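You operate a simulated robot arm through the tools that you are given. There is no shell and no other tool. Be economical: measure what you need, move in short steps, check, and stop when the job is done.

Carry out the task below with a simulated two-armed robot. There is one attempt and no reset: what you move stays moved.

## Task
Wipe the red table mat, set the yellow plate on it and fold the white napkin.
Fine: crumbs off before the plate goes on; the blue cloth goes back where it was. What is to be rubbed or washed off counts as gone when no trace of it is left.

The check looks at the end state, three seconds after you hand in, the way a careful person would. Anything else that was tipped, shoved, dropped, spilled or broken makes it a failure. Flat cloth is picked up by pressing the open fingertips on it (5 to 10 N) and closing them slowly along it; thin cloth reads only 2 to 8 mm in the jaws.

## Robot
Two 6-joint arms with two-finger grippers on one trunk, on a base that drives. Base frame: it is fixed to the floor where the robot stands at the start and does not move with it; the origin is under the middle of the robot, x ahead of it, y to its left, z up; the surface under the hand at the start is at about z = 753. Units: mm, degrees, N and s.
The left shoulder is at the start at [70, 176, 1240], the right one opposite. With the tool pointing down near the work surface each hand reaches from about 440 to 760 mm from the robot's upright axis, wherever it stands, measured 20 degrees to its own side. Places, roughly: red table mat [500, -400, 800]; table mat [500, -400, 800]; yellow napkin flap [1200, 400, 800]. Payload 2.45 kg a hand.
Tool frame (each hand has its own): the origin (TCP) lies between the finger pads and is the grasp point; the fingertips stand 26 mm ahead of it; z points along the fingers, y is the line along which they close. Largest opening 96 mm; the body of the gripper starts 69 mm behind the TCP.
Orientation is that of the tool frame in the base frame, as [roll, pitch, yaw] about the fixed x, y, z axes, in that order (R = Rz(yaw) Ry(pitch) Rx(roll)). With the fingers straight down and closing along the base's y, the tool's x points along the base's -x, its y along +y and its z along -z.

## Interface
- The arms move only by the tool move_arm. It takes "left_motion", "right_motion" or both (then of equal length, played together; a hand with none holds still); each is a list of rows, each a list of 7 numbers: the gripper command, from -1 (shut) to 1 (fully open), values between in proportion, then the shift along the tool's x, y, z in mm, then the turn, a rotation vector about the tool's x, y, z in degrees. In form: [[jaw, x, y, z, rx, ry, rz], ...]. A call has 1 to 12 rows; each row shifts and turns the commanded pose from where the row before left it, along the tool's axes as they then stand. Rows are played at 5 a second. More than 50 mm and 8.6 degrees between two rows, or a gripper value outside its range, and nothing of the call is played. Where a pose cannot be reached the arm comes as near as it can. A force on the tool above 40 N (or 10 N above the force at the start of the call, whichever is more), or a blocked arm, ends the call early, and 0.2 s more pass. The fingers move at their own pace and stop on an object; they squeeze with about 44 N. The grip force told is the motor's: it shows also when the fingers shut on nothing. Time passes only in rows, and 0.2 s behind the last, so rows that do not move let the fingers close. It gives the time, the measured TCP pose, the force on the tool (base axes), the opening and the grip force at its end, in the units of the frame above (readings bear some noise), with the torque about the TCP (base axes, N m) and any sound that the robot's microphone picked up.
- Cameras (640 x 400 px; columns grow to the right, rows downward): "scene" is now at [113.1, -3.2, 1534.2]; the picture's right is [-0.15, -0.99, 0.00], its down [-0.83, 0.13, -0.54] and it looks along [0.54, -0.08, -0.84] (base axes); focal length 273 px, centre (320, 200). "left" rides on the left gripper at [82, -3, -98] in its tool frame; the picture's right is [0.04, 1.00, 0.00], its down [-0.73, 0.03, -0.68] and it looks along [-0.68, 0.03, 0.73] (tool axes); focal length 256 px, centre (320, 200). "right" rides on the right gripper at [82, 3, -98] in its tool frame; the picture's right is [-0.04, 1.00, 0.00], its down [-0.73, -0.03, -0.68] and it looks along [-0.68, -0.03, 0.73] (tool axes); focal length 256 px, centre (320, 200). There is no depth. A picture from a camera that has moved, and an enlarged one, comes with that camera's place and axes in the base frame and with its lens. The place of the scene camera against the robot may be out by one fixed shift of up to 18 mm in any direction.
- capture(camera): a new picture of that camera. No time passes.
- lift_body(by): slides the trunk up (or, below 0, down) by that many mm; the arms and the scene camera ride with it, the base frame stays. It gives what a move gives, with no picture.
- steer(legs): drives the robot by 1 to 6 legs, each [ahead, left, turn to the left] in mm, mm and degrees, along the robot's own axes; the way and the turn of a leg run together, so that a leg with both is an arc; at most 1500 mm and 180 degrees a leg. The arms and the cameras ride along, it lands a little off, and it stops where it bumps. It gives what a move gives.
- turn_head(pan, tilt): turns the head with the scene camera to pan (to the left, within 86 degrees either way) and tilt (down, from -29 to 69), counted from straight ahead of the robot. It gives what a move gives.
- zoom(camera, box): a new picture of the part [left, top, right, bottom] of that camera's present view, enlarged. No time passes.
- hand_in(): hands the job in; it is judged then, once.

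Go step by step. Nothing tells you exact positions but the pictures and the camera data: compare them with the known pose of the tool, close in by small moves and look again before you grip or let go. The budget is 120 turns and 108 pictures, counting those below and the enlarged ones. Unless the task says otherwise, let go and move clear before handing in, and close with one line.

The tools are called after ">>>" by a JSON object that holds its "api" and its "payload". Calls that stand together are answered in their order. move_arm: Moves the arms, as the interface text tells. Its arguments: {"type":"object","properties":{"left_motion":{"type":"array","items":{"type":"array","items":{"type":"number"}}},"right_motion":{"type":"array","items":{"type":"array","items":{"type":"number"}}}},"required":[]} The other tools are called the same way: lift_body (by) slides the trunk up or down; steer (legs) drives the base; turn_head (pan, tilt) turns the head that bears the scene camera; capture (camera) takes a picture; zoom (camera, box) takes an enlarged picture of a part of a camera's view; hand_in () hands the job in.

At the start:

```text
time: 0.0
left_tool_pos: [619.8, 181.2, 1126.9]
left_orientation: [-180.0, 0.3, -180.0]
left_force: [-0.1, -0.2, -1.1]
left_ft_torque: [0.0, -0.01, 0.01]
left_grip_width: 96.0
left_finger_force: 0.1
right_tool_pos: [465.3, -294.4, 1116.9]
right_orientation: [180.0, 0.0, 180.0]
right_force: [0.2, -0.3, -0.1]
right_ft_torque: [0.0, -0.04, -0.01]
right_grip_width: 96.0
right_finger_force: 0.1
trunk travel left (down, up): [-725.0, 115.0]
robot x, y, heading: [-1.3, -3.1, -0.1]
head pan, tilt: [-8.7, 57.0]
```

scene: 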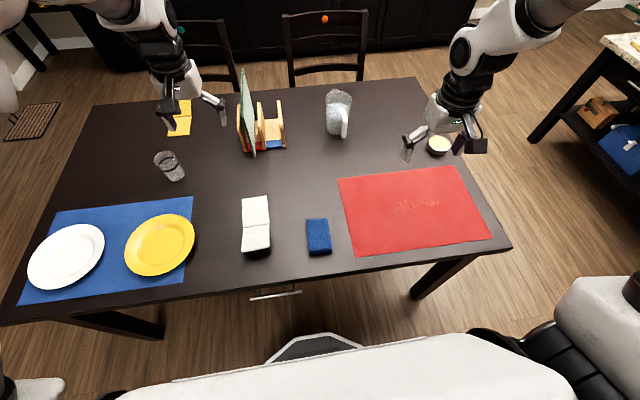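
right: 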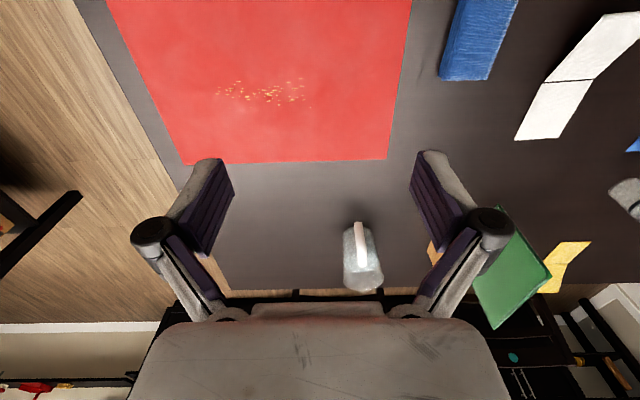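
left: 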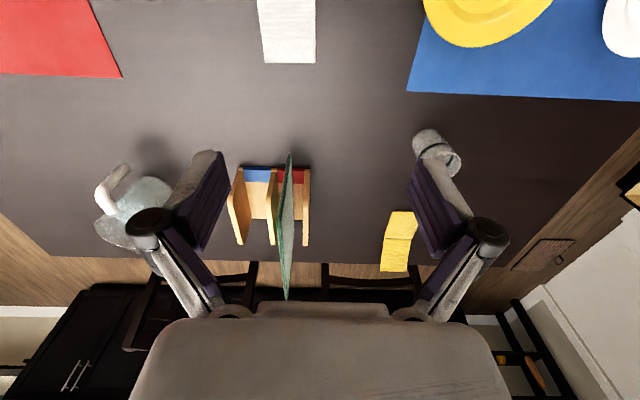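

I see the table with the red mat (crumbs at its middle, about [530,-385]), the blue cloth near [480,-50], the white napkin near [490,150] and the yellow plate on the blue mat to the left. I'll look closer first.

>>> {"api": "zoom", "payload": {"camera": "scene", "box": [220, 160, 380, 260]}}

>>> {"api": "zoom", "payload": {"camera": "scene", "box": [330, 155, 500, 261]}}

>>> {"api": "zoom", "payload": {"camera": "scene", "box": [10, 180, 220, 311]}}

```text
4.00 times, centred on (300, 210) of scene
camera zoom: at [113.1, -3.2, 1534.2], right [-0.15, -0.99, 0.0], down [-0.83, 0.13, -0.54], along [0.54, -0.08, -0.84], focal length 1091 px, centre (400, 160)
```

zoom: 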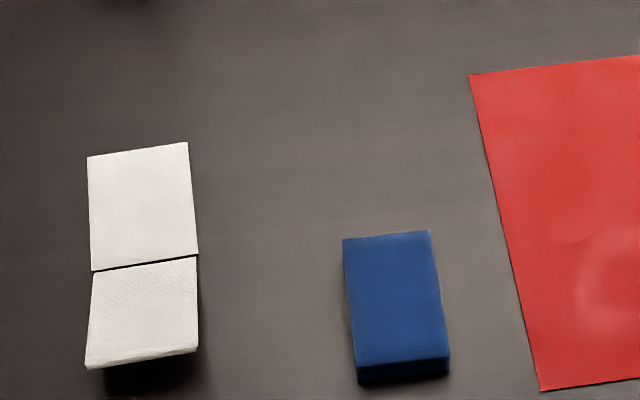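

```text
3.76 times, centred on (415, 208) of scene
camera zoom: at [113.1, -3.2, 1534.2], right [-0.15, -0.99, 0.0], down [-0.83, 0.13, -0.54], along [0.54, -0.08, -0.84], focal length 1027 px, centre (-38, 170)
```

zoom: 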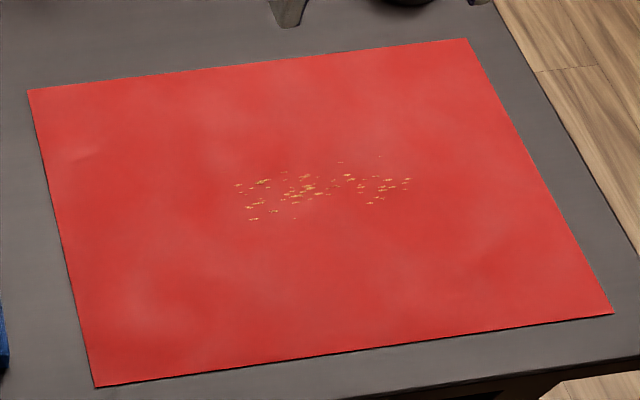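

```text
3.05 times, centred on (115, 246) of scene
camera zoom: at [113.1, -3.2, 1534.2], right [-0.15, -0.99, 0.0], down [-0.83, 0.13, -0.54], along [0.54, -0.08, -0.84], focal length 832 px, centre (945, 61)
```

zoom: 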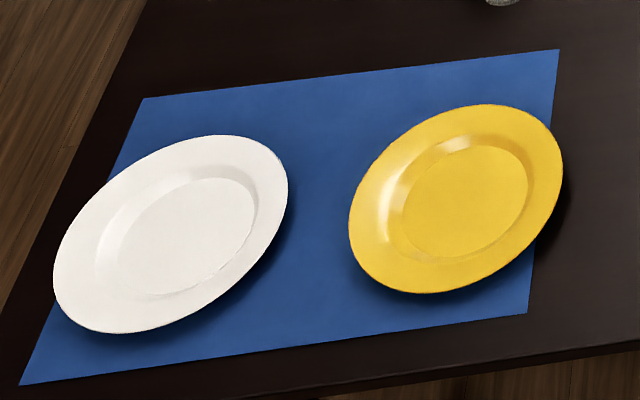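

The near half of the white napkin is a raised flap hinged on its crease. The blue cloth is a block about 108 x 70 mm at about [482,-57]. I'll move the right hand above it and look.

>>> {"api": "move_arm", "payload": {"right_motion": [[1, -2, 40, 10, 0, 0, 0], [1, -3, 40, 25, 0, 0, 0], [1, -3, 40, 30, 0, 0, 0], [1, -3, 40, 30, 0, 0, 0], [1, -3, 40, 30, 0, 0, 0], [1, -3, 37, 30, 0, 0, 0], [1, 0, 0, 45, 0, 0, 0], [1, 0, 0, 30, 0, 0, 0]]}}

>>> {"api": "capture", "payload": {"camera": "right"}}

>>> {"api": "capture", "payload": {"camera": "scene"}}

```text
time: 1.8
left_tool_pos: [620.1, 181.0, 1125.5]
left_orientation: [180.0, 0.1, -179.9]
left_force: [0.5, 0.2, -0.5]
left_ft_torque: [0.03, 0.02, 0.02]
left_grip_width: 95.8
left_finger_force: 0.0
right_tool_pos: [514.6, -118.4, 879.4]
right_orientation: [-179.9, -0.2, -179.9]
right_force: [0.7, 0.2, 0.8]
right_ft_torque: [-0.02, 0.01, -0.02]
right_grip_width: 96.1
right_finger_force: 0.0
right hand out of reach, approached as far as the arm can: row 4, 5, 6
trunk travel left (down, up): [-725.0, 115.0]
robot x, y, heading: [-1.7, 1.8, -0.3]
head pan, tilt: [-8.7, 57.0]
```

```text
101 pictures are left
camera right: at [434.3, -116.2, 978.6], right [0.04, 1.0, 0.0], down [0.73, -0.03, 0.68], along [0.68, -0.03, -0.73], focal length 256 px, centre (320, 200)
```

right: 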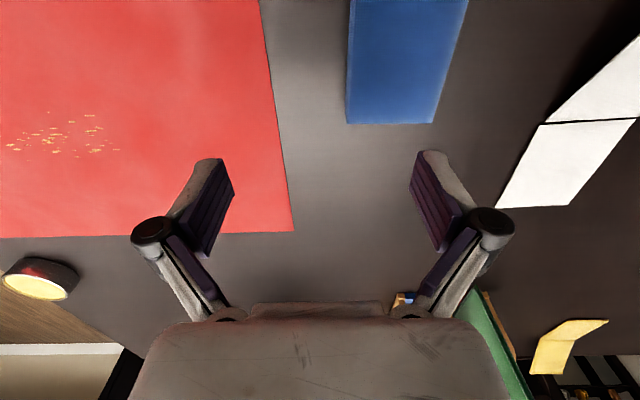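

```text
100 pictures are left
camera scene: at [114.3, -3.8, 1534.2], right [-0.15, -0.99, 0.0], down [-0.83, 0.13, -0.54], along [0.54, -0.08, -0.84], focal length 273 px, centre (320, 200)
```

scene: 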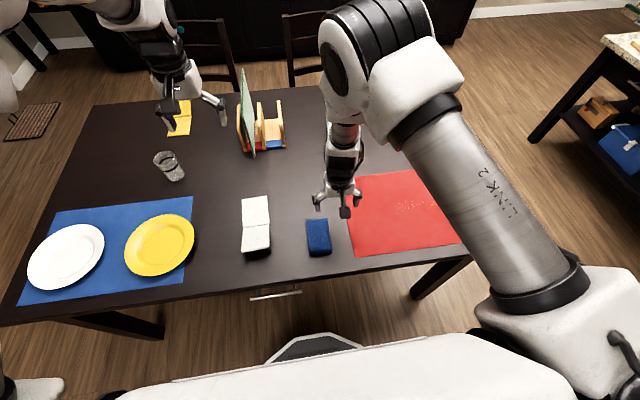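

The cloth is too close in for the right hand, so I'll slide the base 80 mm to the left; this keeps the crumbs reachable too.

>>> {"api": "steer", "payload": {"legs": [[0, 80, 0]]}}

>>> {"api": "capture", "payload": {"camera": "right"}}

```text
time: 2.9
left_tool_pos: [618.3, 260.6, 1126.3]
left_orientation: [-179.9, 0.1, -180.0]
left_force: [0.4, -0.3, 0.5]
left_ft_torque: [-0.03, -0.03, 0.03]
left_grip_width: 96.1
left_finger_force: 0.0
right_tool_pos: [515.6, -40.8, 882.1]
right_orientation: [179.9, 0.0, -179.9]
right_force: [-0.7, 0.2, -0.6]
right_ft_torque: [-0.01, 0.02, 0.02]
right_grip_width: 96.1
right_finger_force: 0.0
trunk travel left (down, up): [-725.0, 115.0]
robot x, y, heading: [3.0, 79.5, -0.1]
head pan, tilt: [-8.7, 57.0]
```

```text
99 pictures are left
camera right: at [433.8, -37.0, 979.6], right [0.04, 1.0, 0.0], down [0.73, -0.03, 0.68], along [0.68, -0.03, -0.73], focal length 256 px, centre (320, 200)
```

right: 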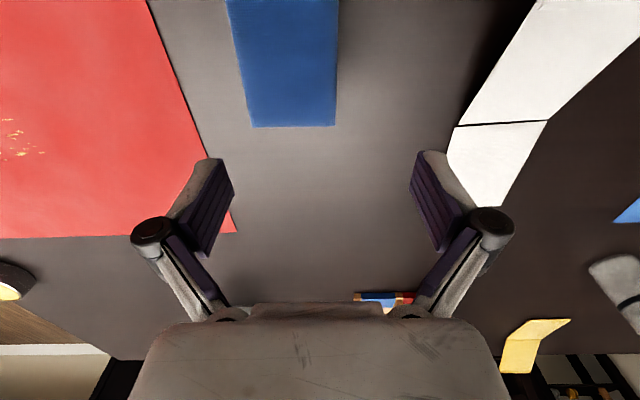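

>>> {"api": "move_arm", "payload": {"right_motion": [[1, 17, -11, 0, 0, 0, 0], [1, 16, -10, 10, 0, 0, 0], [1, 0, 0, 40, 0, 0, 0], [1, 0, 0, 0, 0, 0, 0]]}}

>>> {"api": "capture", "payload": {"camera": "right"}}

>>> {"api": "zoom", "payload": {"camera": "scene", "box": [300, 150, 460, 250]}}

```text
time: 3.9
left_tool_pos: [617.3, 260.6, 1126.6]
left_orientation: [179.9, 0.1, 179.9]
left_force: [-0.1, 0.1, 0.2]
left_ft_torque: [-0.01, 0.0, 0.01]
left_grip_width: 96.0
left_finger_force: 0.1
right_tool_pos: [481.7, -60.5, 829.9]
right_orientation: [-180.0, -0.1, -180.0]
right_force: [-0.3, -0.6, 0.3]
right_ft_torque: [0.02, 0.01, 0.01]
right_grip_width: 95.8
right_finger_force: 0.0
trunk travel left (down, up): [-725.0, 115.0]
robot x, y, heading: [1.0, 80.9, -0.1]
head pan, tilt: [-8.7, 57.0]
```

```text
98 pictures are left
camera right: at [399.7, -57.2, 928.5], right [0.04, 1.0, 0.0], down [0.73, -0.03, 0.68], along [0.68, -0.03, -0.73], focal length 256 px, centre (320, 200)
```

right: 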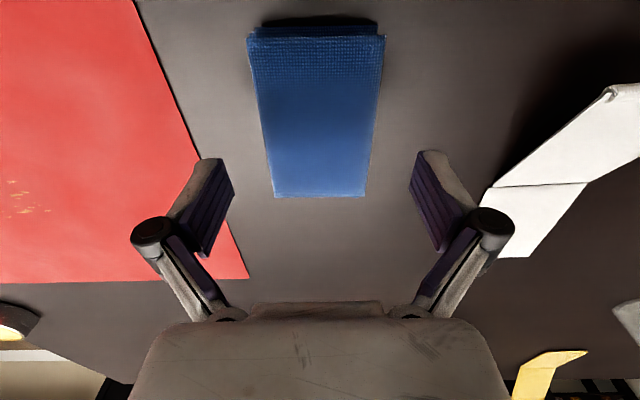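

```text
4.00 times, centred on (380, 200) of scene
camera zoom: at [112.1, 76.3, 1534.3], right [-0.15, -0.99, 0.0], down [-0.83, 0.13, -0.55], along [0.54, -0.08, -0.84], focal length 1091 px, centre (80, 200)
```

zoom: 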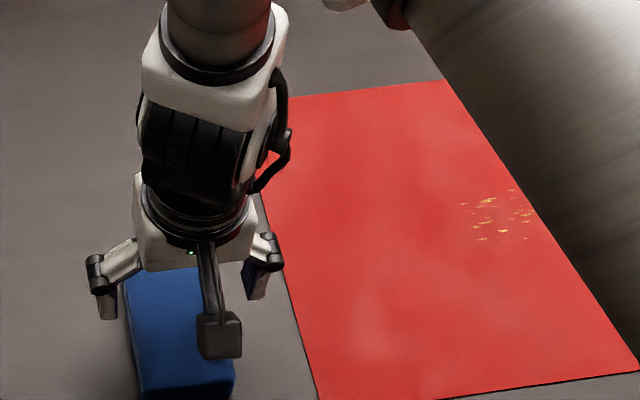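

The jaws straddle the cloth well. I'll go down to just above the table and close.

>>> {"api": "move_arm", "payload": {"right_motion": [[1, -2, -1, 25, 0, 0, 0], [1, 0, 0, 20, 0, 0, 0], [0.7, 0, 0, 0, 0, 0, 0], [0.5, 0, 0, 0, 0, 0, 0], [0.3, 0, 0, 0, 0, 0, 0], [0.1, 0, 0, 0, 0, 0, 0], [0.1, 0, 0, 0, 0, 0, 0]]}}

>>> {"api": "capture", "payload": {"camera": "right"}}

```text
time: 5.5
left_tool_pos: [619.6, 261.1, 1126.2]
left_orientation: [-179.9, 0.0, 180.0]
left_force: [0.7, 0.3, 0.4]
left_ft_torque: [-0.01, 0.01, -0.05]
left_grip_width: 96.2
left_finger_force: 0.0
right_tool_pos: [483.3, -59.1, 787.0]
right_orientation: [180.0, 0.0, 180.0]
right_force: [0.2, -0.8, 4.7]
right_ft_torque: [0.05, 0.03, -0.12]
right_grip_width: 68.9
right_finger_force: 43.5
trunk travel left (down, up): [-725.0, 115.0]
robot x, y, heading: [1.9, 82.4, -0.0]
head pan, tilt: [-8.7, 57.0]
```

```text
96 pictures are left
camera right: at [402.0, -57.4, 884.9], right [0.04, 1.0, 0.0], down [0.73, -0.03, 0.68], along [0.68, -0.03, -0.73], focal length 256 px, centre (320, 200)
```

right: 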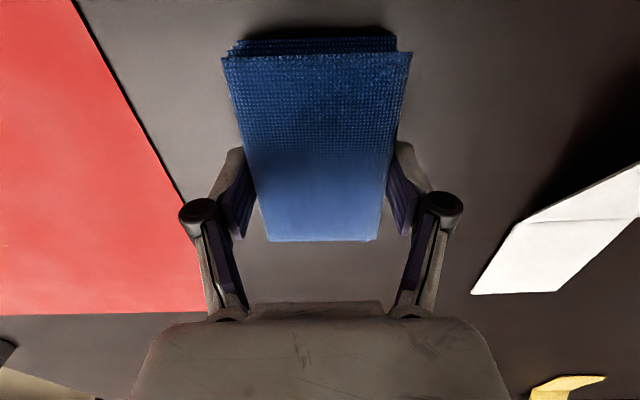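

The cloth is held (69 mm). I'll lift it and drive the base 150 mm to the right so that the whole crumb patch (x 525-580, y -480..-320) is well in reach.

>>> {"api": "move_arm", "payload": {"right_motion": [[0, 0, 0, -30, 0, 0, 0], [0, 0, 0, -40, 0, 0, 0], [0, 0, 0, 0, 0, 0, 0]]}}

>>> {"api": "steer", "payload": {"legs": [[0, -150, 0]]}}

>>> {"api": "capture", "payload": {"camera": "right"}}

>>> {"api": "capture", "payload": {"camera": "scene"}}

```text
time: 6.3
left_tool_pos: [619.7, 262.1, 1126.8]
left_orientation: [179.9, 0.0, 179.9]
left_force: [1.3, -0.5, -0.4]
left_ft_torque: [0.0, 0.0, -0.02]
left_grip_width: 96.0
left_finger_force: 0.1
right_tool_pos: [482.0, -61.4, 855.8]
right_orientation: [180.0, -0.1, 180.0]
right_force: [0.1, 0.8, -0.9]
right_ft_torque: [0.02, 0.01, 0.02]
right_grip_width: 69.2
right_finger_force: 43.5
trunk travel left (down, up): [-725.0, 115.0]
robot x, y, heading: [-3.0, 77.1, 0.1]
head pan, tilt: [-8.7, 57.0]
```

```text
time: 7.6
left_tool_pos: [618.1, 112.3, 1126.3]
left_orientation: [-179.9, 0.1, 180.0]
left_force: [-0.1, 0.0, 0.0]
left_ft_torque: [-0.04, 0.02, -0.02]
left_grip_width: 95.8
left_finger_force: 0.0
right_tool_pos: [480.9, -210.9, 856.0]
right_orientation: [-179.9, 0.0, -180.0]
right_force: [-0.3, 0.5, -0.7]
right_ft_torque: [-0.01, -0.01, 0.0]
right_grip_width: 69.1
right_finger_force: 44.1
trunk travel left (down, up): [-725.0, 115.0]
robot x, y, heading: [-0.2, -71.3, 0.1]
head pan, tilt: [-8.7, 57.0]
```

```text
95 pictures are left
camera right: at [400.4, -209.1, 955.0], right [0.04, 1.0, 0.0], down [0.73, -0.03, 0.68], along [0.68, -0.03, -0.73], focal length 256 px, centre (320, 200)
```

right: 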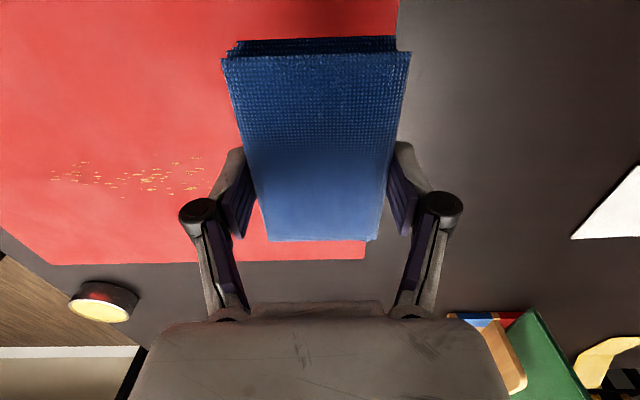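

```text
94 pictures are left
camera scene: at [113.1, -72.4, 1534.2], right [-0.15, -0.99, 0.0], down [-0.83, 0.13, -0.54], along [0.54, -0.08, -0.84], focal length 273 px, centre (320, 200)
```

scene: 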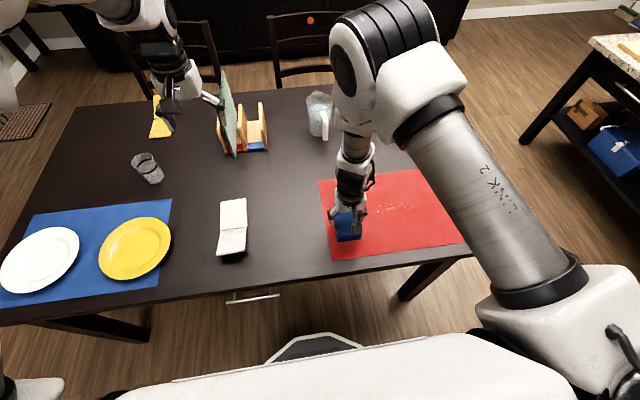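

>>> {"api": "move_arm", "payload": {"right_motion": [[0, -35, -30, 0, 0, 0, 0], [0, -36, -30, 10, 0, 0, 0], [0, 0, -14, 30, 0, 0, 0], [0, 0, 0, 21, 0, 0, 0], [0, 0, 0, 5, 0, 0, 0], [0, 0, 0, 4, 0, 0, 0], [0, 0, 0, 0, 0, 0, 0]]}}

```text
time: 9.2
left_tool_pos: [616.0, 110.4, 1127.4]
left_orientation: [-179.9, 0.3, 179.9]
left_force: [0.3, 0.1, -0.2]
left_ft_torque: [0.0, -0.04, -0.01]
left_grip_width: 96.1
left_finger_force: 0.0
right_tool_pos: [551.3, -289.0, 789.4]
right_orientation: [-180.0, 0.3, 180.0]
right_force: [0.0, -2.3, 19.9]
right_ft_torque: [-0.14, 0.45, -0.03]
right_grip_width: 69.0
right_finger_force: 43.7
trunk travel left (down, up): [-725.0, 115.0]
robot x, y, heading: [-1.4, -68.6, 0.0]
head pan, tilt: [-8.7, 57.0]
```

Contact is 20 N; I'll ease off and stroke gently to the right across the crumbs.

>>> {"api": "move_arm", "payload": {"right_motion": [[0, 0, 0, -2, 0, 0, 0], [0, 0, -20, 0, 0, 0, 0], [0, 0, -25, 0, 0, 0, 0], [0, 0, -25, 0, 0, 0, 0]]}}

>>> {"api": "capture", "payload": {"camera": "right"}}

```text
time: 10.2
left_tool_pos: [616.3, 110.9, 1128.0]
left_orientation: [-179.9, 0.0, 180.0]
left_force: [0.2, -0.1, -0.6]
left_ft_torque: [-0.02, 0.0, -0.02]
left_grip_width: 95.9
left_finger_force: 0.1
right_tool_pos: [549.5, -355.7, 789.3]
right_orientation: [179.9, 0.2, 180.0]
right_force: [0.2, 5.4, 13.0]
right_ft_torque: [0.16, -0.03, -0.03]
right_grip_width: 69.2
right_finger_force: 44.1
trunk travel left (down, up): [-725.0, 115.0]
robot x, y, heading: [1.1, -73.5, 0.0]
head pan, tilt: [-8.7, 57.0]
```

```text
93 pictures are left
camera right: at [468.2, -352.6, 888.0], right [0.04, 1.0, 0.0], down [0.73, -0.03, 0.68], along [0.68, -0.03, -0.73], focal length 256 px, centre (320, 200)
```

right: 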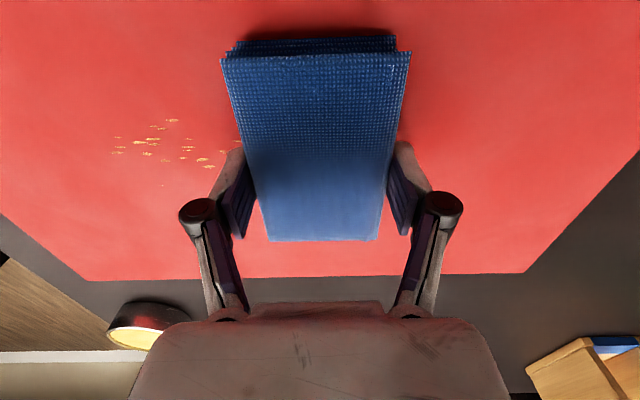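

The wiped strip is clean; I'll continue to about y=-530 and come back.

>>> {"api": "move_arm", "payload": {"right_motion": [[0, 0, -25, 0, 0, 0, 0], [0, 0, -25, 0, 0, 0, 0], [0, 0, -25, 0, 0, 0, 0], [0, 0, -25, 0, 0, 0, 0], [0, 0, -25, 0, 0, 0, 0], [0, 0, -25, 0, 0, 0, 0], [0, 0, -20, 0, 0, 0, 0], [0, 0, 0, 0, 0, 0, 0]]}}

>>> {"api": "move_arm", "payload": {"right_motion": [[0, 0, 25, 0, 0, 0, 0], [0, 0, 25, 0, 0, 0, 0], [0, 0, 25, 0, 0, 0, 0], [0, 0, 30, 0, 0, 0, 0], [0, 0, 30, 0, 0, 0, 0], [0, 0, 30, 0, 0, 0, 0], [0, 0, 30, 0, 0, 0, 0], [0, 0, 30, 0, 0, 0, 0], [0, 0, 10, -40, 0, 0, 0], [0, 40, 0, -40, 0, 0, 0], [0, 40, 0, -10, 0, 0, 0]]}}

>>> {"api": "capture", "payload": {"camera": "right"}}

>>> {"api": "zoom", "payload": {"camera": "scene", "box": [310, 155, 480, 261]}}

```text
time: 12.0
left_tool_pos: [618.1, 110.8, 1127.1]
left_orientation: [-179.9, 0.2, 179.9]
left_force: [0.4, -0.8, -0.1]
left_ft_torque: [0.01, 0.01, 0.01]
left_grip_width: 96.1
left_finger_force: 0.1
right_tool_pos: [552.2, -528.2, 788.9]
right_orientation: [180.0, 0.0, -179.9]
right_force: [-0.7, 0.6, 6.7]
right_ft_torque: [-0.1, -0.25, 0.07]
right_grip_width: 69.1
right_finger_force: 43.8
trunk travel left (down, up): [-725.0, 115.0]
robot x, y, heading: [-2.3, -69.0, -0.1]
head pan, tilt: [-8.7, 57.0]
```

```text
refused: row 10 steps farther than a row can; nothing moved
```

```text
92 pictures are left
camera right: at [470.8, -524.9, 888.1], right [0.04, 1.0, 0.0], down [0.73, -0.03, 0.68], along [0.68, -0.03, -0.73], focal length 256 px, centre (320, 200)
```

right: 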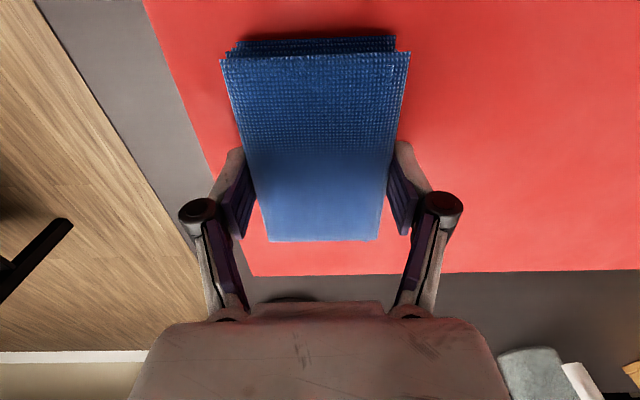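

```text
3.76 times, centred on (395, 208) of scene
camera zoom: at [112.1, -73.4, 1534.2], right [-0.15, -0.99, 0.0], down [-0.83, 0.13, -0.55], along [0.54, -0.08, -0.84], focal length 1027 px, centre (38, 170)
```

zoom: 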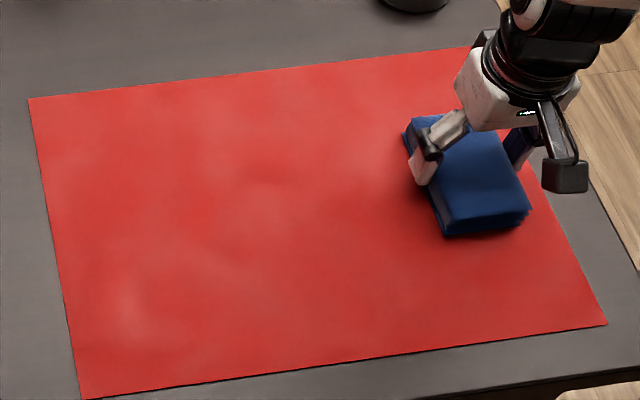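

All crumbs appear gone. I'll make the return stroke, lift clear and check.

>>> {"api": "move_arm", "payload": {"right_motion": [[0, 0, 30, 0, 0, 0, 0], [0, 0, 30, 0, 0, 0, 0], [0, 0, 30, 0, 0, 0, 0], [0, 0, 30, 0, 0, 0, 0], [0, 0, 30, 0, 0, 0, 0], [0, 0, 30, 0, 0, 0, 0], [0, 0, 30, 0, 0, 0, 0], [0, 0, 10, -40, 0, 0, 0], [0, 30, 20, -30, 0, 0, 0], [0, 40, 20, 0, 0, 0, 0], [0, 0, 20, 0, 0, 0, 0]]}}

>>> {"api": "steer", "payload": {"legs": [[0, 150, 0]]}}

>>> {"api": "capture", "payload": {"camera": "right"}}

>>> {"api": "zoom", "payload": {"camera": "scene", "box": [330, 155, 530, 280]}}

```text
time: 14.4
left_tool_pos: [618.8, 109.9, 1125.8]
left_orientation: [-179.9, 0.0, 179.9]
left_force: [-0.1, 0.7, -0.7]
left_ft_torque: [-0.01, -0.02, -0.04]
left_grip_width: 95.9
left_finger_force: 0.0
right_tool_pos: [482.6, -244.3, 858.0]
right_orientation: [180.0, 0.0, 180.0]
right_force: [-0.9, 0.3, -0.5]
right_ft_torque: [0.03, 0.02, -0.05]
right_grip_width: 69.0
right_finger_force: 44.0
trunk travel left (down, up): [-725.0, 115.0]
robot x, y, heading: [-1.2, -68.0, 0.3]
head pan, tilt: [-8.7, 57.0]
```

```text
time: 15.8
left_tool_pos: [620.4, 255.0, 1126.6]
left_orientation: [179.9, 0.2, 179.7]
left_force: [0.3, -0.3, -0.1]
left_ft_torque: [-0.01, -0.02, -0.01]
left_grip_width: 95.9
left_finger_force: 0.0
right_tool_pos: [483.1, -97.8, 858.3]
right_orientation: [179.9, -0.1, 179.8]
right_force: [0.3, 0.6, -0.7]
right_ft_torque: [0.01, -0.02, -0.04]
right_grip_width: 69.0
right_finger_force: 43.6
trunk travel left (down, up): [-725.0, 115.0]
robot x, y, heading: [0.7, 79.3, -0.1]
head pan, tilt: [-8.7, 57.0]
```

```text
90 pictures are left
camera right: at [402.0, -95.6, 956.6], right [0.04, 1.0, 0.0], down [0.73, -0.03, 0.68], along [0.68, -0.03, -0.73], focal length 256 px, centre (320, 200)
```

right: 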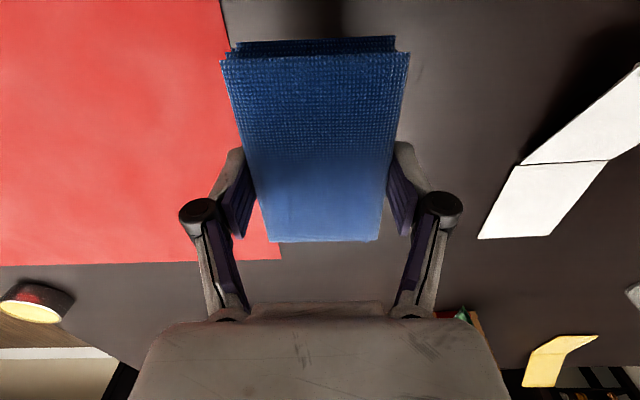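

```text
3.20 times, centred on (430, 218) of scene
camera zoom: at [113.2, 72.5, 1534.2], right [-0.15, -0.99, 0.0], down [-0.83, 0.13, -0.54], along [0.54, -0.08, -0.84], focal length 873 px, centre (-32, 144)
```

zoom: 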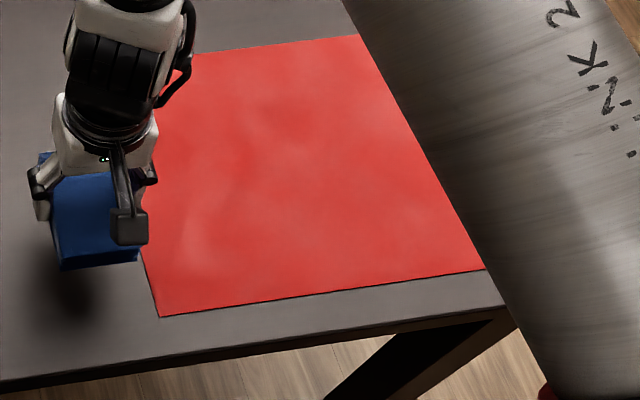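

The mat is clean. Now I'll lower the cloth back at [483,-60].

>>> {"api": "move_arm", "payload": {"right_motion": [[0, 0, 18, 0, 0, 0, 0], [0, 0, 19, 0, 0, 0, 0], [0, 0, 0, 40, 0, 0, 0], [0, 0, 0, 25, 0, 0, 0], [0, 0, 0, 4, 0, 0, 0], [0, 0, 0, 0, 0, 0, 0]]}}

```text
time: 17.2
left_tool_pos: [619.9, 257.4, 1126.1]
left_orientation: [179.9, 0.0, 179.7]
left_force: [0.8, -0.4, 0.2]
left_ft_torque: [0.02, 0.02, 0.03]
left_grip_width: 95.7
left_finger_force: 0.1
right_tool_pos: [482.1, -59.4, 787.5]
right_orientation: [180.0, 0.0, 179.8]
right_force: [-0.1, -0.9, -0.8]
right_ft_torque: [0.02, 0.01, 0.0]
right_grip_width: 69.1
right_finger_force: 43.8
trunk travel left (down, up): [-725.0, 115.0]
robot x, y, heading: [-1.9, 77.3, -0.1]
head pan, tilt: [-8.7, 57.0]
```

>>> {"api": "move_arm", "payload": {"right_motion": [[0, 0, 0, 1, 0, 0, 0], [0, 0, 0, 0, 0, 0, 0], [0.6, 0, 0, 0, 0, 0, 0], [1, 0, 0, 0, 0, 0, 0], [1, 0, 0, -30, 0, 0, 0], [1, 0, 0, -50, 0, 0, 0], [1, 0, -20, -40, 0, 0, 0], [1, 0, -20, -40, 0, 0, 0]]}}

>>> {"api": "capture", "payload": {"camera": "right"}}

>>> {"api": "zoom", "payload": {"camera": "scene", "box": [240, 160, 400, 260]}}

```text
time: 19.0
left_tool_pos: [618.7, 257.1, 1126.5]
left_orientation: [-180.0, 0.0, 179.9]
left_force: [-0.9, 0.1, -0.5]
left_ft_torque: [0.02, 0.01, 0.0]
left_grip_width: 96.2
left_finger_force: 0.1
right_tool_pos: [483.1, -95.7, 947.6]
right_orientation: [-180.0, 0.0, 179.9]
right_force: [-1.2, 0.4, -0.7]
right_ft_torque: [0.0, -0.02, 0.04]
right_grip_width: 95.9
right_finger_force: 0.0
trunk travel left (down, up): [-725.0, 115.0]
robot x, y, heading: [0.7, 74.0, -0.1]
head pan, tilt: [-8.7, 57.0]
```

```text
88 pictures are left
camera right: at [401.6, -93.5, 1045.9], right [0.04, 1.0, 0.0], down [0.73, -0.03, 0.68], along [0.68, -0.03, -0.73], focal length 256 px, centre (320, 200)
```

right: 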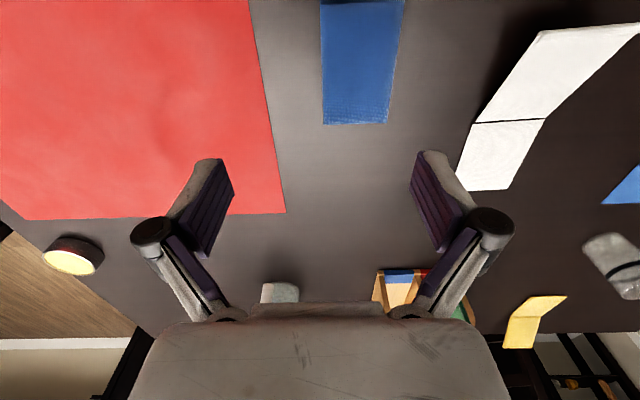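

```text
4.00 times, centred on (320, 210) of scene
camera zoom: at [112.1, 73.5, 1534.2], right [-0.15, -0.99, 0.0], down [-0.83, 0.13, -0.55], along [0.54, -0.08, -0.84], focal length 1091 px, centre (320, 160)
```

zoom: 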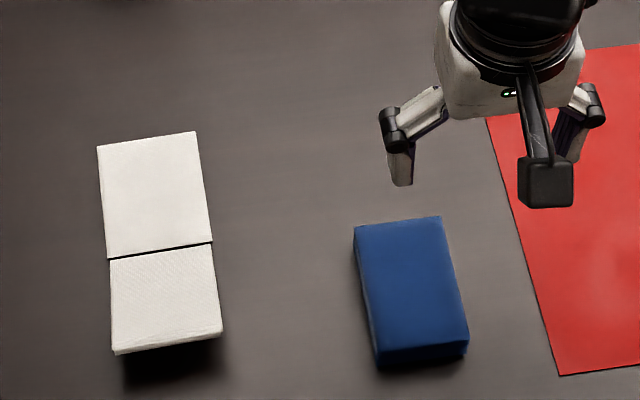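

The cloth is back and the mat is unmoved and clean. Next the napkin: far half lies at x 547-657, y 93-180; the near half is a flap raised to about z=795 at x=446. I'll reposition the base so the left hand can scoop the flap's near edge and turn it over.

>>> {"api": "steer", "payload": {"legs": [[-150, -125, 0]]}}

>>> {"api": "move_arm", "payload": {"left_motion": [[0.2, 20, 0, 40, 0, 0, 0], [0.2, 25, 0, 40, 0, 0, 0], [0.2, 20, 0, 40, 0, -5, 0], [0.2, 0, 0, 20, 0, -5, 0], [0.2, 0, 0, 0, 0, 0, 0]]}}

>>> {"api": "capture", "payload": {"camera": "left"}}

>>> {"api": "capture", "payload": {"camera": "scene"}}

```text
time: 20.6
left_tool_pos: [469.9, 131.4, 1125.7]
left_orientation: [-179.8, 0.0, 179.6]
left_force: [1.1, -0.6, -1.2]
left_ft_torque: [0.0, 0.03, -0.01]
left_grip_width: 95.9
left_finger_force: 0.1
right_tool_pos: [333.2, -220.0, 946.2]
right_orientation: [180.0, -0.1, 179.6]
right_force: [0.3, -0.4, 0.7]
right_ft_torque: [0.01, -0.02, 0.0]
right_grip_width: 96.0
right_finger_force: 0.1
trunk travel left (down, up): [-725.0, 115.0]
robot x, y, heading: [-150.4, -47.0, -0.3]
head pan, tilt: [-8.7, 57.0]
```

```text
time: 21.8
left_tool_pos: [406.4, 132.0, 984.9]
left_orientation: [-180.0, 10.1, 179.6]
left_force: [-0.7, -0.9, 0.3]
left_ft_torque: [0.01, -0.01, -0.04]
left_grip_width: 57.6
left_finger_force: 0.1
right_tool_pos: [332.1, -221.6, 947.0]
right_orientation: [180.0, 0.0, 179.6]
right_force: [0.0, -0.4, -0.6]
right_ft_torque: [0.01, 0.01, 0.0]
right_grip_width: 96.0
right_finger_force: 0.1
trunk travel left (down, up): [-725.0, 115.0]
robot x, y, heading: [-151.7, -47.5, -0.2]
head pan, tilt: [-8.7, 57.0]
```

```text
86 pictures are left
camera left: at [307.6, 130.0, 1068.3], right [-0.03, 1.0, -0.01], down [0.6, 0.03, 0.8], along [0.8, 0.02, -0.6], focal length 256 px, centre (320, 200)
```

left: 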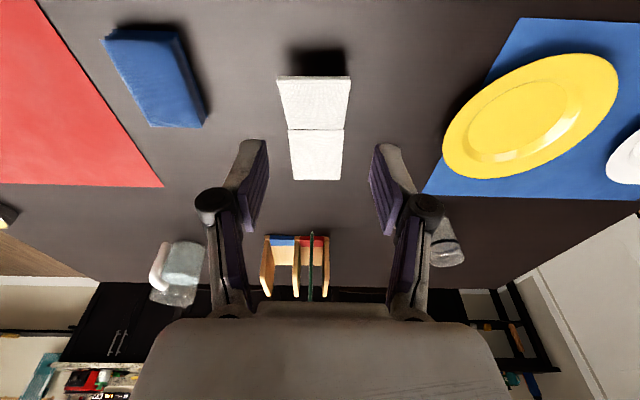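

```text
85 pictures are left
camera scene: at [-38.7, -49.5, 1534.2], right [-0.16, -0.99, 0.0], down [-0.83, 0.13, -0.54], along [0.54, -0.09, -0.84], focal length 273 px, centre (320, 200)
```

scene: 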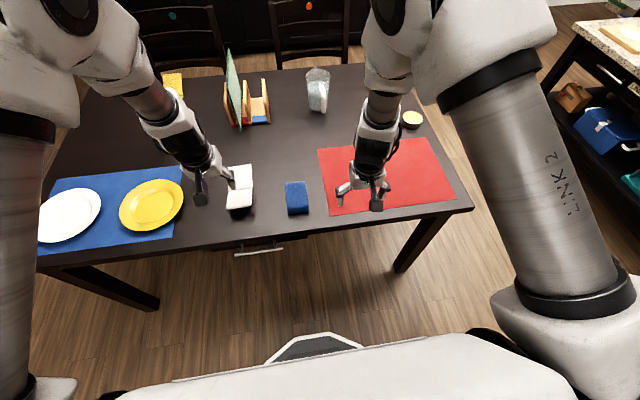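

I'll tilt the left hand further (fingers pointing forward-down, 40°) and come down in front of the flap's near edge.

>>> {"api": "move_arm", "payload": {"left_motion": [[0.2, 0, -4, 0, 0, -7.5, 0], [0.2, 0, 0, 0, 0, -7.5, 0], [0.2, 0, 0, 0, 0, -7.5, 0], [0.2, 0, 0, 0, 0, -7.5, 0], [0.2, 24.4, 0, 29.1, 0, 0, 0], [0.2, 24.4, 0, 29.1, 0, 0, 0], [0.2, 24.4, 0, 29.1, 0, 0, 0], [0.2, 24.4, 0, 29.1, 0, 0, 0], [0.2, 0, 0, 0, 0, 0, 0]]}}

>>> {"api": "capture", "payload": {"camera": "left"}}

>>> {"api": "zoom", "payload": {"camera": "scene", "box": [160, 140, 320, 240]}}

```text
time: 23.8
left_tool_pos: [356.1, 143.1, 832.5]
left_orientation: [177.2, 24.1, 179.5]
left_force: [-0.2, -0.7, 0.5]
left_ft_torque: [0.01, 0.0, -0.02]
left_grip_width: 57.7
left_finger_force: 0.0
left hand out of reach, approached as far as the arm can: row 2, 3, 4, 5
right_tool_pos: [331.1, -221.1, 946.8]
right_orientation: [179.9, 0.0, 179.7]
right_force: [-0.8, 0.3, 0.0]
right_ft_torque: [-0.01, 0.0, -0.05]
right_grip_width: 96.1
right_finger_force: 0.1
trunk travel left (down, up): [-725.0, 115.0]
robot x, y, heading: [-153.7, -47.8, -0.5]
head pan, tilt: [-8.7, 57.0]
```

```text
84 pictures are left
camera left: at [240.1, 136.4, 888.6], right [-0.05, 1.0, 0.03], down [0.39, -0.01, 0.92], along [0.92, 0.06, -0.39], focal length 256 px, centre (320, 200)
```

left: 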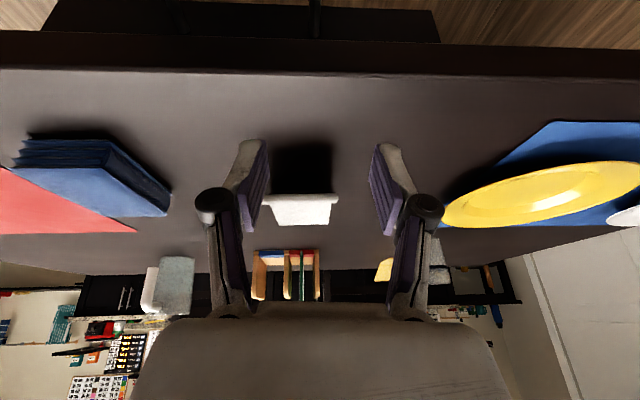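

```text
4.00 times, centred on (240, 190) of scene
camera zoom: at [-38.8, -49.7, 1534.2], right [-0.16, -0.99, 0.0], down [-0.83, 0.13, -0.54], along [0.54, -0.09, -0.84], focal length 1091 px, centre (640, 240)
```

zoom: 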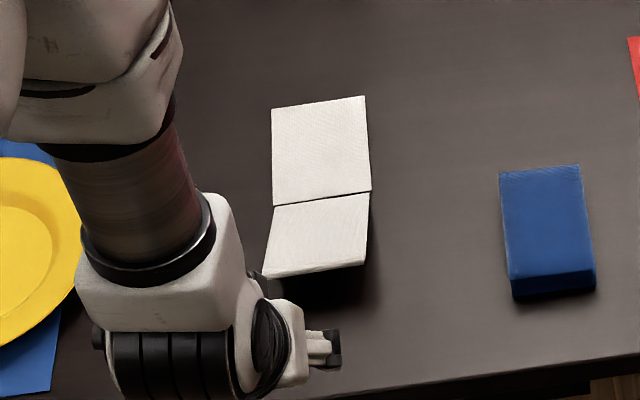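

The arm is folded too close; I'll drive back further and redo the pose.

>>> {"api": "steer", "payload": {"legs": [[-150, 0, 0]]}}

>>> {"api": "move_arm", "payload": {"left_motion": [[0.2, -13, -5, 15, 0, -5, 0], [0.2, -13, -4, 15, 0, -5, 0], [0.2, -13, -4, 15, 0, -6, 0], [0.2, 0, 0, 0, 0, 0, 0]]}}

```text
time: 25.2
left_tool_pos: [210.3, 146.5, 832.3]
left_orientation: [177.1, 23.8, 179.6]
left_force: [-0.6, 0.5, -0.4]
left_ft_torque: [0.02, 0.04, 0.01]
left_grip_width: 57.6
left_finger_force: 0.1
right_tool_pos: [188.9, -222.1, 947.6]
right_orientation: [-179.7, -0.3, 179.6]
right_force: [0.5, 0.1, 1.1]
right_ft_torque: [-0.03, 0.04, 0.05]
right_grip_width: 96.0
right_finger_force: 0.0
trunk travel left (down, up): [-725.0, 115.0]
robot x, y, heading: [-305.8, -44.0, -0.3]
head pan, tilt: [-8.7, 57.0]
```

```text
time: 26.2
left_tool_pos: [251.4, 134.4, 820.7]
left_orientation: [176.5, 41.0, 178.5]
left_force: [-0.4, -0.6, -0.5]
left_ft_torque: [-0.03, 0.01, 0.02]
left_grip_width: 57.7
left_finger_force: 0.1
right_tool_pos: [175.9, -225.1, 956.4]
right_orientation: [-179.5, 0.8, 179.5]
right_force: [-0.8, 0.3, 1.1]
right_ft_torque: [0.0, -0.01, 0.0]
right_grip_width: 96.0
right_finger_force: 0.0
trunk travel left (down, up): [-725.0, 115.0]
robot x, y, heading: [-303.5, -41.8, -0.3]
head pan, tilt: [-8.7, 57.0]
```

>>> {"api": "move_arm", "payload": {"left_motion": [[0.2, -27.2, -2, 23.6, 3.5, 0, 1], [0.2, -27.2, -2, 23.6, 0, 0, 0], [0.2, -27.2, -2, 23.6, 0, 0, 0], [0.2, -27.2, 0, 23.6, 0, 0, 0], [0.2, 19, 0, 22, 0, 0, 0], [0.2, 0, 0, 0, 0, 0, 0]]}}

>>> {"api": "capture", "payload": {"camera": "left"}}

>>> {"api": "capture", "payload": {"camera": "scene"}}

```text
time: 27.6
left_tool_pos: [395.8, 127.4, 792.6]
left_orientation: [179.2, 40.9, 177.2]
left_force: [-0.5, 0.2, 0.0]
left_ft_torque: [0.03, 0.01, 0.04]
left_grip_width: 57.5
left_finger_force: 0.0
right_tool_pos: [175.6, -225.0, 957.1]
right_orientation: [-179.5, 0.8, 179.5]
right_force: [0.3, 0.6, 0.6]
right_ft_torque: [0.0, 0.0, -0.01]
right_grip_width: 95.8
right_finger_force: 0.0
trunk travel left (down, up): [-725.0, 115.0]
robot x, y, heading: [-300.2, -51.4, -0.2]
head pan, tilt: [-8.7, 57.0]
```

```text
82 pictures are left
camera left: at [267.5, 128.5, 813.8], right [0.01, 1.0, -0.02], down [0.11, 0.01, 0.99], along [0.99, -0.01, -0.11], focal length 256 px, centre (320, 200)
```

left: 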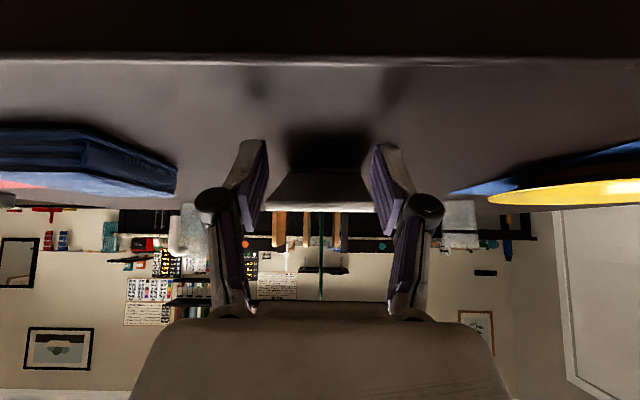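

```text
81 pictures are left
camera scene: at [-162.4, -48.7, 1534.6], right [-0.16, -0.99, 0.0], down [-0.84, 0.13, -0.53], along [0.52, -0.08, -0.85], focal length 273 px, centre (320, 200)
```

scene: 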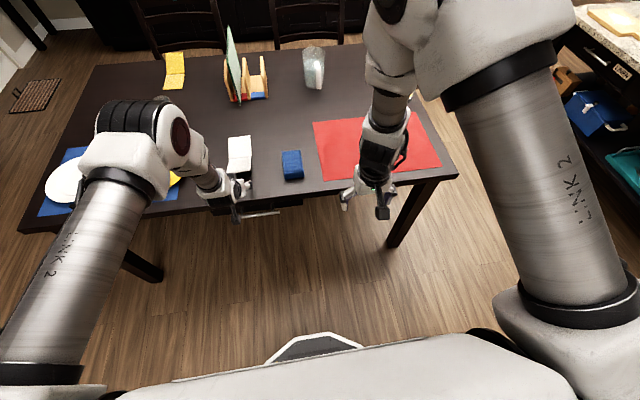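

The fingers are just in front of and below the flap's edge (edge at about x=448, z=799, centred on y=128). I'll narrow the jaws, slip under and start lifting.

>>> {"api": "move_arm", "payload": {"left_motion": [[-0.3, 0, 0, 0, 0, 0, 0], [-0.3, -15.1, 0, 13.1, 0, 0, 0], [-0.3, -12.8, 0, 11.2, 0, 0, 0], [-0.3, -13.1, 0, -15.1, 0, 0, 0], [-0.3, -13.1, 0, -15.1, 0, 0, 0], [-0.3, 0, 0, 0, 0, 0, 0]]}}

>>> {"api": "capture", "payload": {"camera": "left"}}

>>> {"api": "zoom", "payload": {"camera": "scene", "box": [190, 120, 310, 220]}}

```text
time: 29.0
left_tool_pos: [432.7, 124.2, 831.9]
left_orientation: [179.2, 40.8, 177.2]
left_force: [-0.2, -0.4, 0.4]
left_ft_torque: [0.01, 0.02, -0.01]
left_grip_width: 33.7
left_finger_force: 0.1
right_tool_pos: [176.7, -225.0, 955.6]
right_orientation: [-179.5, 0.7, 179.5]
right_force: [0.5, 0.7, 0.4]
right_ft_torque: [0.04, 0.0, -0.01]
right_grip_width: 95.8
right_finger_force: 0.0
trunk travel left (down, up): [-725.0, 115.0]
robot x, y, heading: [-299.5, -43.5, -0.4]
head pan, tilt: [-8.7, 57.0]
```

```text
80 pictures are left
camera left: at [305.1, 125.0, 852.3], right [0.01, 1.0, -0.02], down [0.11, 0.02, 0.99], along [0.99, -0.01, -0.11], focal length 256 px, centre (320, 200)
```

left: 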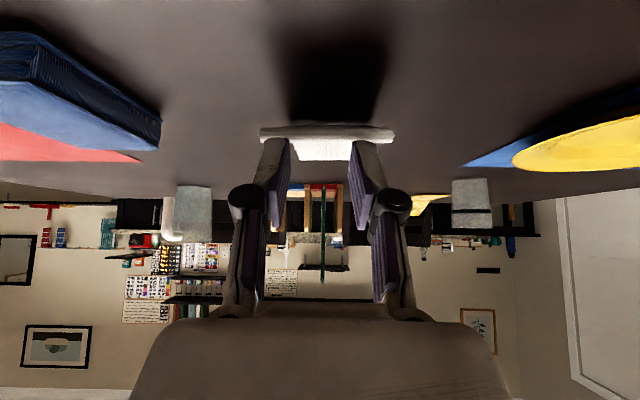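

```text
4.00 times, centred on (250, 170) of scene
camera zoom: at [-161.3, -48.2, 1534.5], right [-0.16, -0.99, 0.0], down [-0.84, 0.13, -0.53], along [0.52, -0.09, -0.85], focal length 1091 px, centre (600, 320)
```

zoom: 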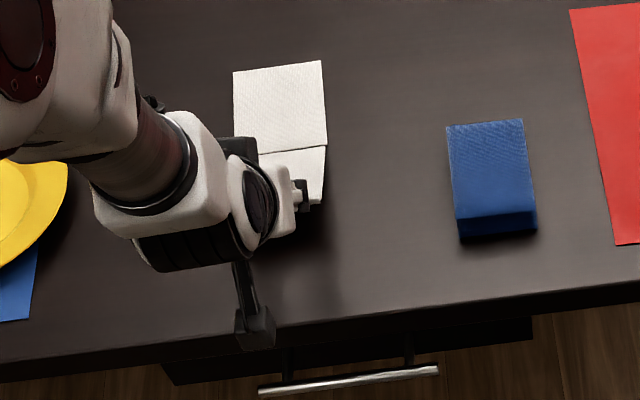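

The fingertips slipped past the edge without enough overlap. I'll go back down and reach further under before lifting.

>>> {"api": "move_arm", "payload": {"left_motion": [[-0.3, 30.2, 4, -26.2, 0, 0, 0], [-0.3, 29, 0, 33.3, 0, 0, 0], [-0.3, -22.6, 0, 19.7, 0, 0, 0], [-0.3, -22.6, 0, 19.7, 0, 0, 0], [-0.3, 0, 0, 0, 0, 0, 0]]}}

>>> {"api": "capture", "payload": {"camera": "left"}}

>>> {"api": "zoom", "payload": {"camera": "scene", "box": [190, 120, 310, 220]}}

```text
time: 30.2
left_tool_pos: [457.4, 125.0, 787.2]
left_orientation: [179.3, 40.8, 177.2]
left_force: [0.1, 0.6, -0.7]
left_ft_torque: [-0.02, 0.01, 0.0]
left_grip_width: 33.6
left_finger_force: 0.1
right_tool_pos: [175.4, -225.6, 955.9]
right_orientation: [-179.4, 0.7, 179.5]
right_force: [0.2, 0.2, 0.7]
right_ft_torque: [-0.01, 0.0, 0.05]
right_grip_width: 95.7
right_finger_force: 0.0
trunk travel left (down, up): [-725.0, 115.0]
robot x, y, heading: [-299.1, -42.5, -0.2]
head pan, tilt: [-8.7, 57.0]
```

```text
78 pictures are left
camera left: at [329.3, 127.1, 807.5], right [0.01, 1.0, -0.02], down [0.11, 0.02, 0.99], along [0.99, -0.01, -0.11], focal length 256 px, centre (320, 200)
```

left: 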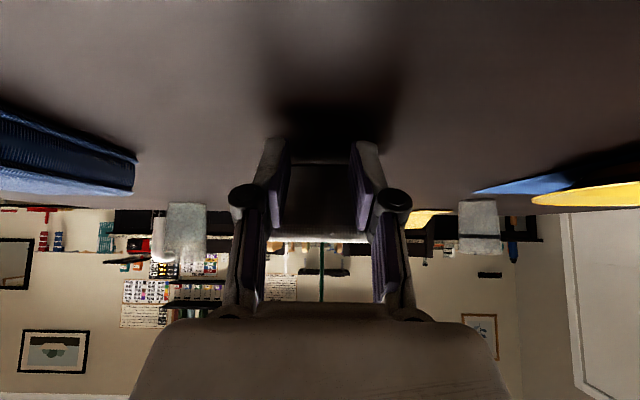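

```text
4.00 times, centred on (250, 170) of scene
camera zoom: at [-161.5, -48.2, 1534.5], right [-0.16, -0.99, 0.0], down [-0.84, 0.13, -0.53], along [0.52, -0.09, -0.85], focal length 1091 px, centre (600, 320)
```

zoom: 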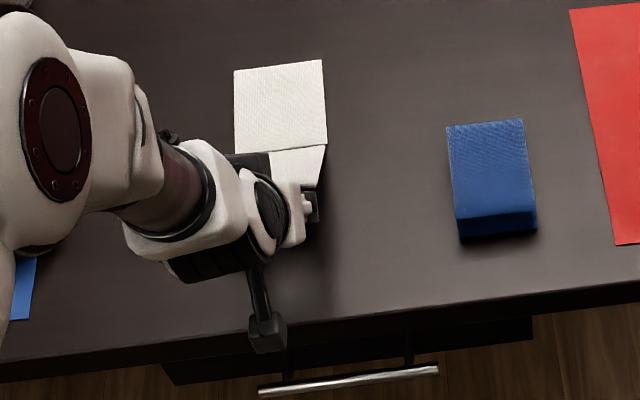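

The fingertips are now under the flap and it is already lifting with almost no force. I'll follow its arc up.

>>> {"api": "move_arm", "payload": {"left_motion": [[-0.3, -15.5, 0, -11, 0, 0, 0], [-0.3, -15.5, 0, -11, 0, 0, 0], [-0.3, -20.7, 0, 2.1, 0, 0, 0], [-0.3, -19.6, 0, 6.4, 0, 0, 0], [-0.3, -17.8, 0, 11.5, 0, 0, 0], [-0.3, 0, 0, 0, 0, 0, 0]]}}

>>> {"api": "capture", "payload": {"camera": "left"}}

>>> {"api": "zoom", "payload": {"camera": "scene", "box": [190, 120, 310, 220]}}

```text
time: 31.6
left_tool_pos: [523.4, 125.0, 845.5]
left_orientation: [178.4, 40.7, 177.1]
left_force: [0.4, -0.2, 0.9]
left_ft_torque: [-0.01, -0.01, 0.0]
left_grip_width: 33.4
left_finger_force: 0.0
left hand out of reach, approached as far as the arm can: row 5
right_tool_pos: [176.4, -225.4, 957.1]
right_orientation: [-179.4, 0.8, 179.5]
right_force: [0.3, -0.6, 0.0]
right_ft_torque: [0.0, 0.03, 0.03]
right_grip_width: 96.0
right_finger_force: 0.1
trunk travel left (down, up): [-725.0, 115.0]
robot x, y, heading: [-301.0, -47.6, -0.3]
head pan, tilt: [-8.7, 57.0]
```

```text
76 pictures are left
camera left: at [396.0, 125.7, 866.1], right [0.0, 1.0, -0.01], down [0.11, 0.01, 0.99], along [0.99, 0.0, -0.11], focal length 256 px, centre (320, 200)
```

left: 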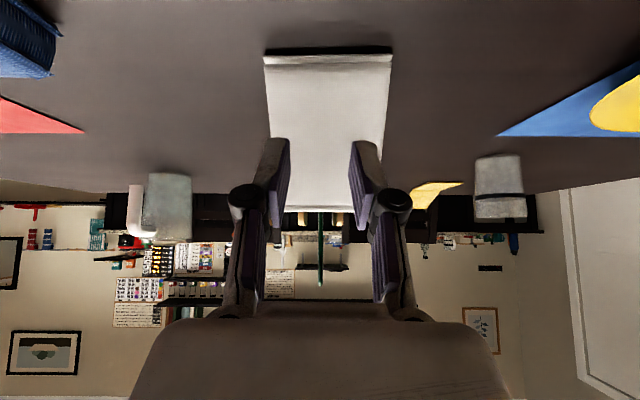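

```text
4.00 times, centred on (250, 170) of scene
camera zoom: at [-162.0, -48.6, 1534.6], right [-0.16, -0.99, 0.0], down [-0.84, 0.13, -0.53], along [0.52, -0.09, -0.85], focal length 1091 px, centre (600, 320)
```

zoom: 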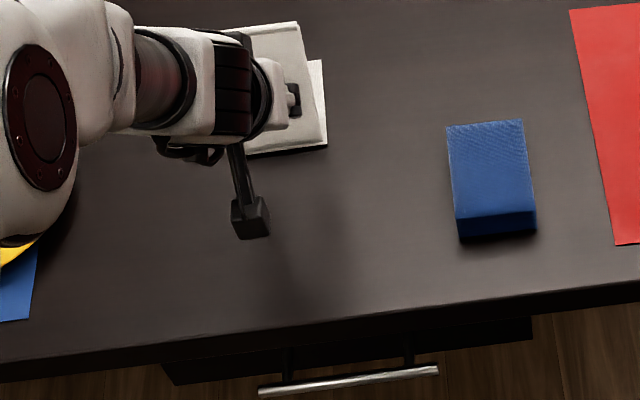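

The flap stands about upright and the hinge hasn't moved (x≈551). Driving the base forward 110 mm will push it over and give the arm more room.

>>> {"api": "steer", "payload": {"legs": [[110, 0, 0]]}}

>>> {"api": "capture", "payload": {"camera": "left"}}

>>> {"api": "zoom", "payload": {"camera": "scene", "box": [190, 130, 310, 230]}}

```text
time: 32.8
left_tool_pos: [611.9, 126.9, 847.0]
left_orientation: [178.4, 41.2, 177.1]
left_force: [-0.8, -0.9, 0.4]
left_ft_torque: [0.0, 0.0, -0.02]
left_grip_width: 33.5
left_finger_force: 0.1
right_tool_pos: [277.2, -222.1, 955.3]
right_orientation: [-179.8, 1.1, 179.7]
right_force: [0.6, -0.2, 0.6]
right_ft_torque: [0.0, -0.01, 0.0]
right_grip_width: 96.2
right_finger_force: 0.1
trunk travel left (down, up): [-725.0, 115.0]
robot x, y, heading: [-194.3, -42.8, -0.4]
head pan, tilt: [-8.7, 57.0]
```

```text
74 pictures are left
camera left: at [484.8, 127.8, 867.3], right [0.0, 1.0, -0.01], down [0.1, 0.01, 0.99], along [0.99, 0.0, -0.1], focal length 256 px, centre (320, 200)
```

left: 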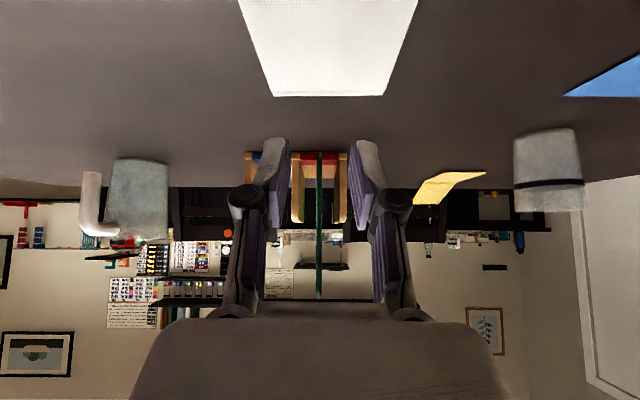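

```text
4.00 times, centred on (250, 180) of scene
camera zoom: at [-82.4, -49.0, 1534.6], right [-0.16, -0.99, 0.0], down [-0.83, 0.13, -0.55], along [0.54, -0.08, -0.84], focal length 1091 px, centre (600, 280)
```

zoom: 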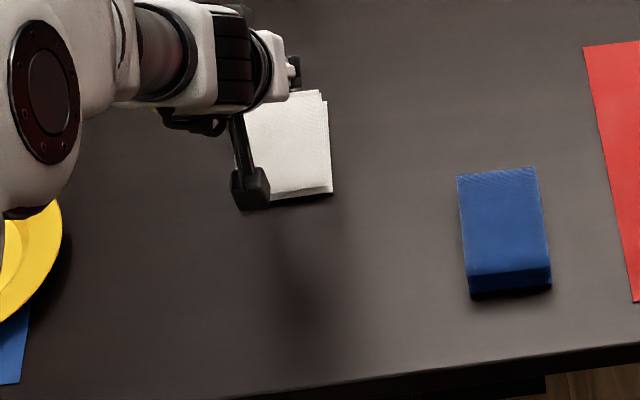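

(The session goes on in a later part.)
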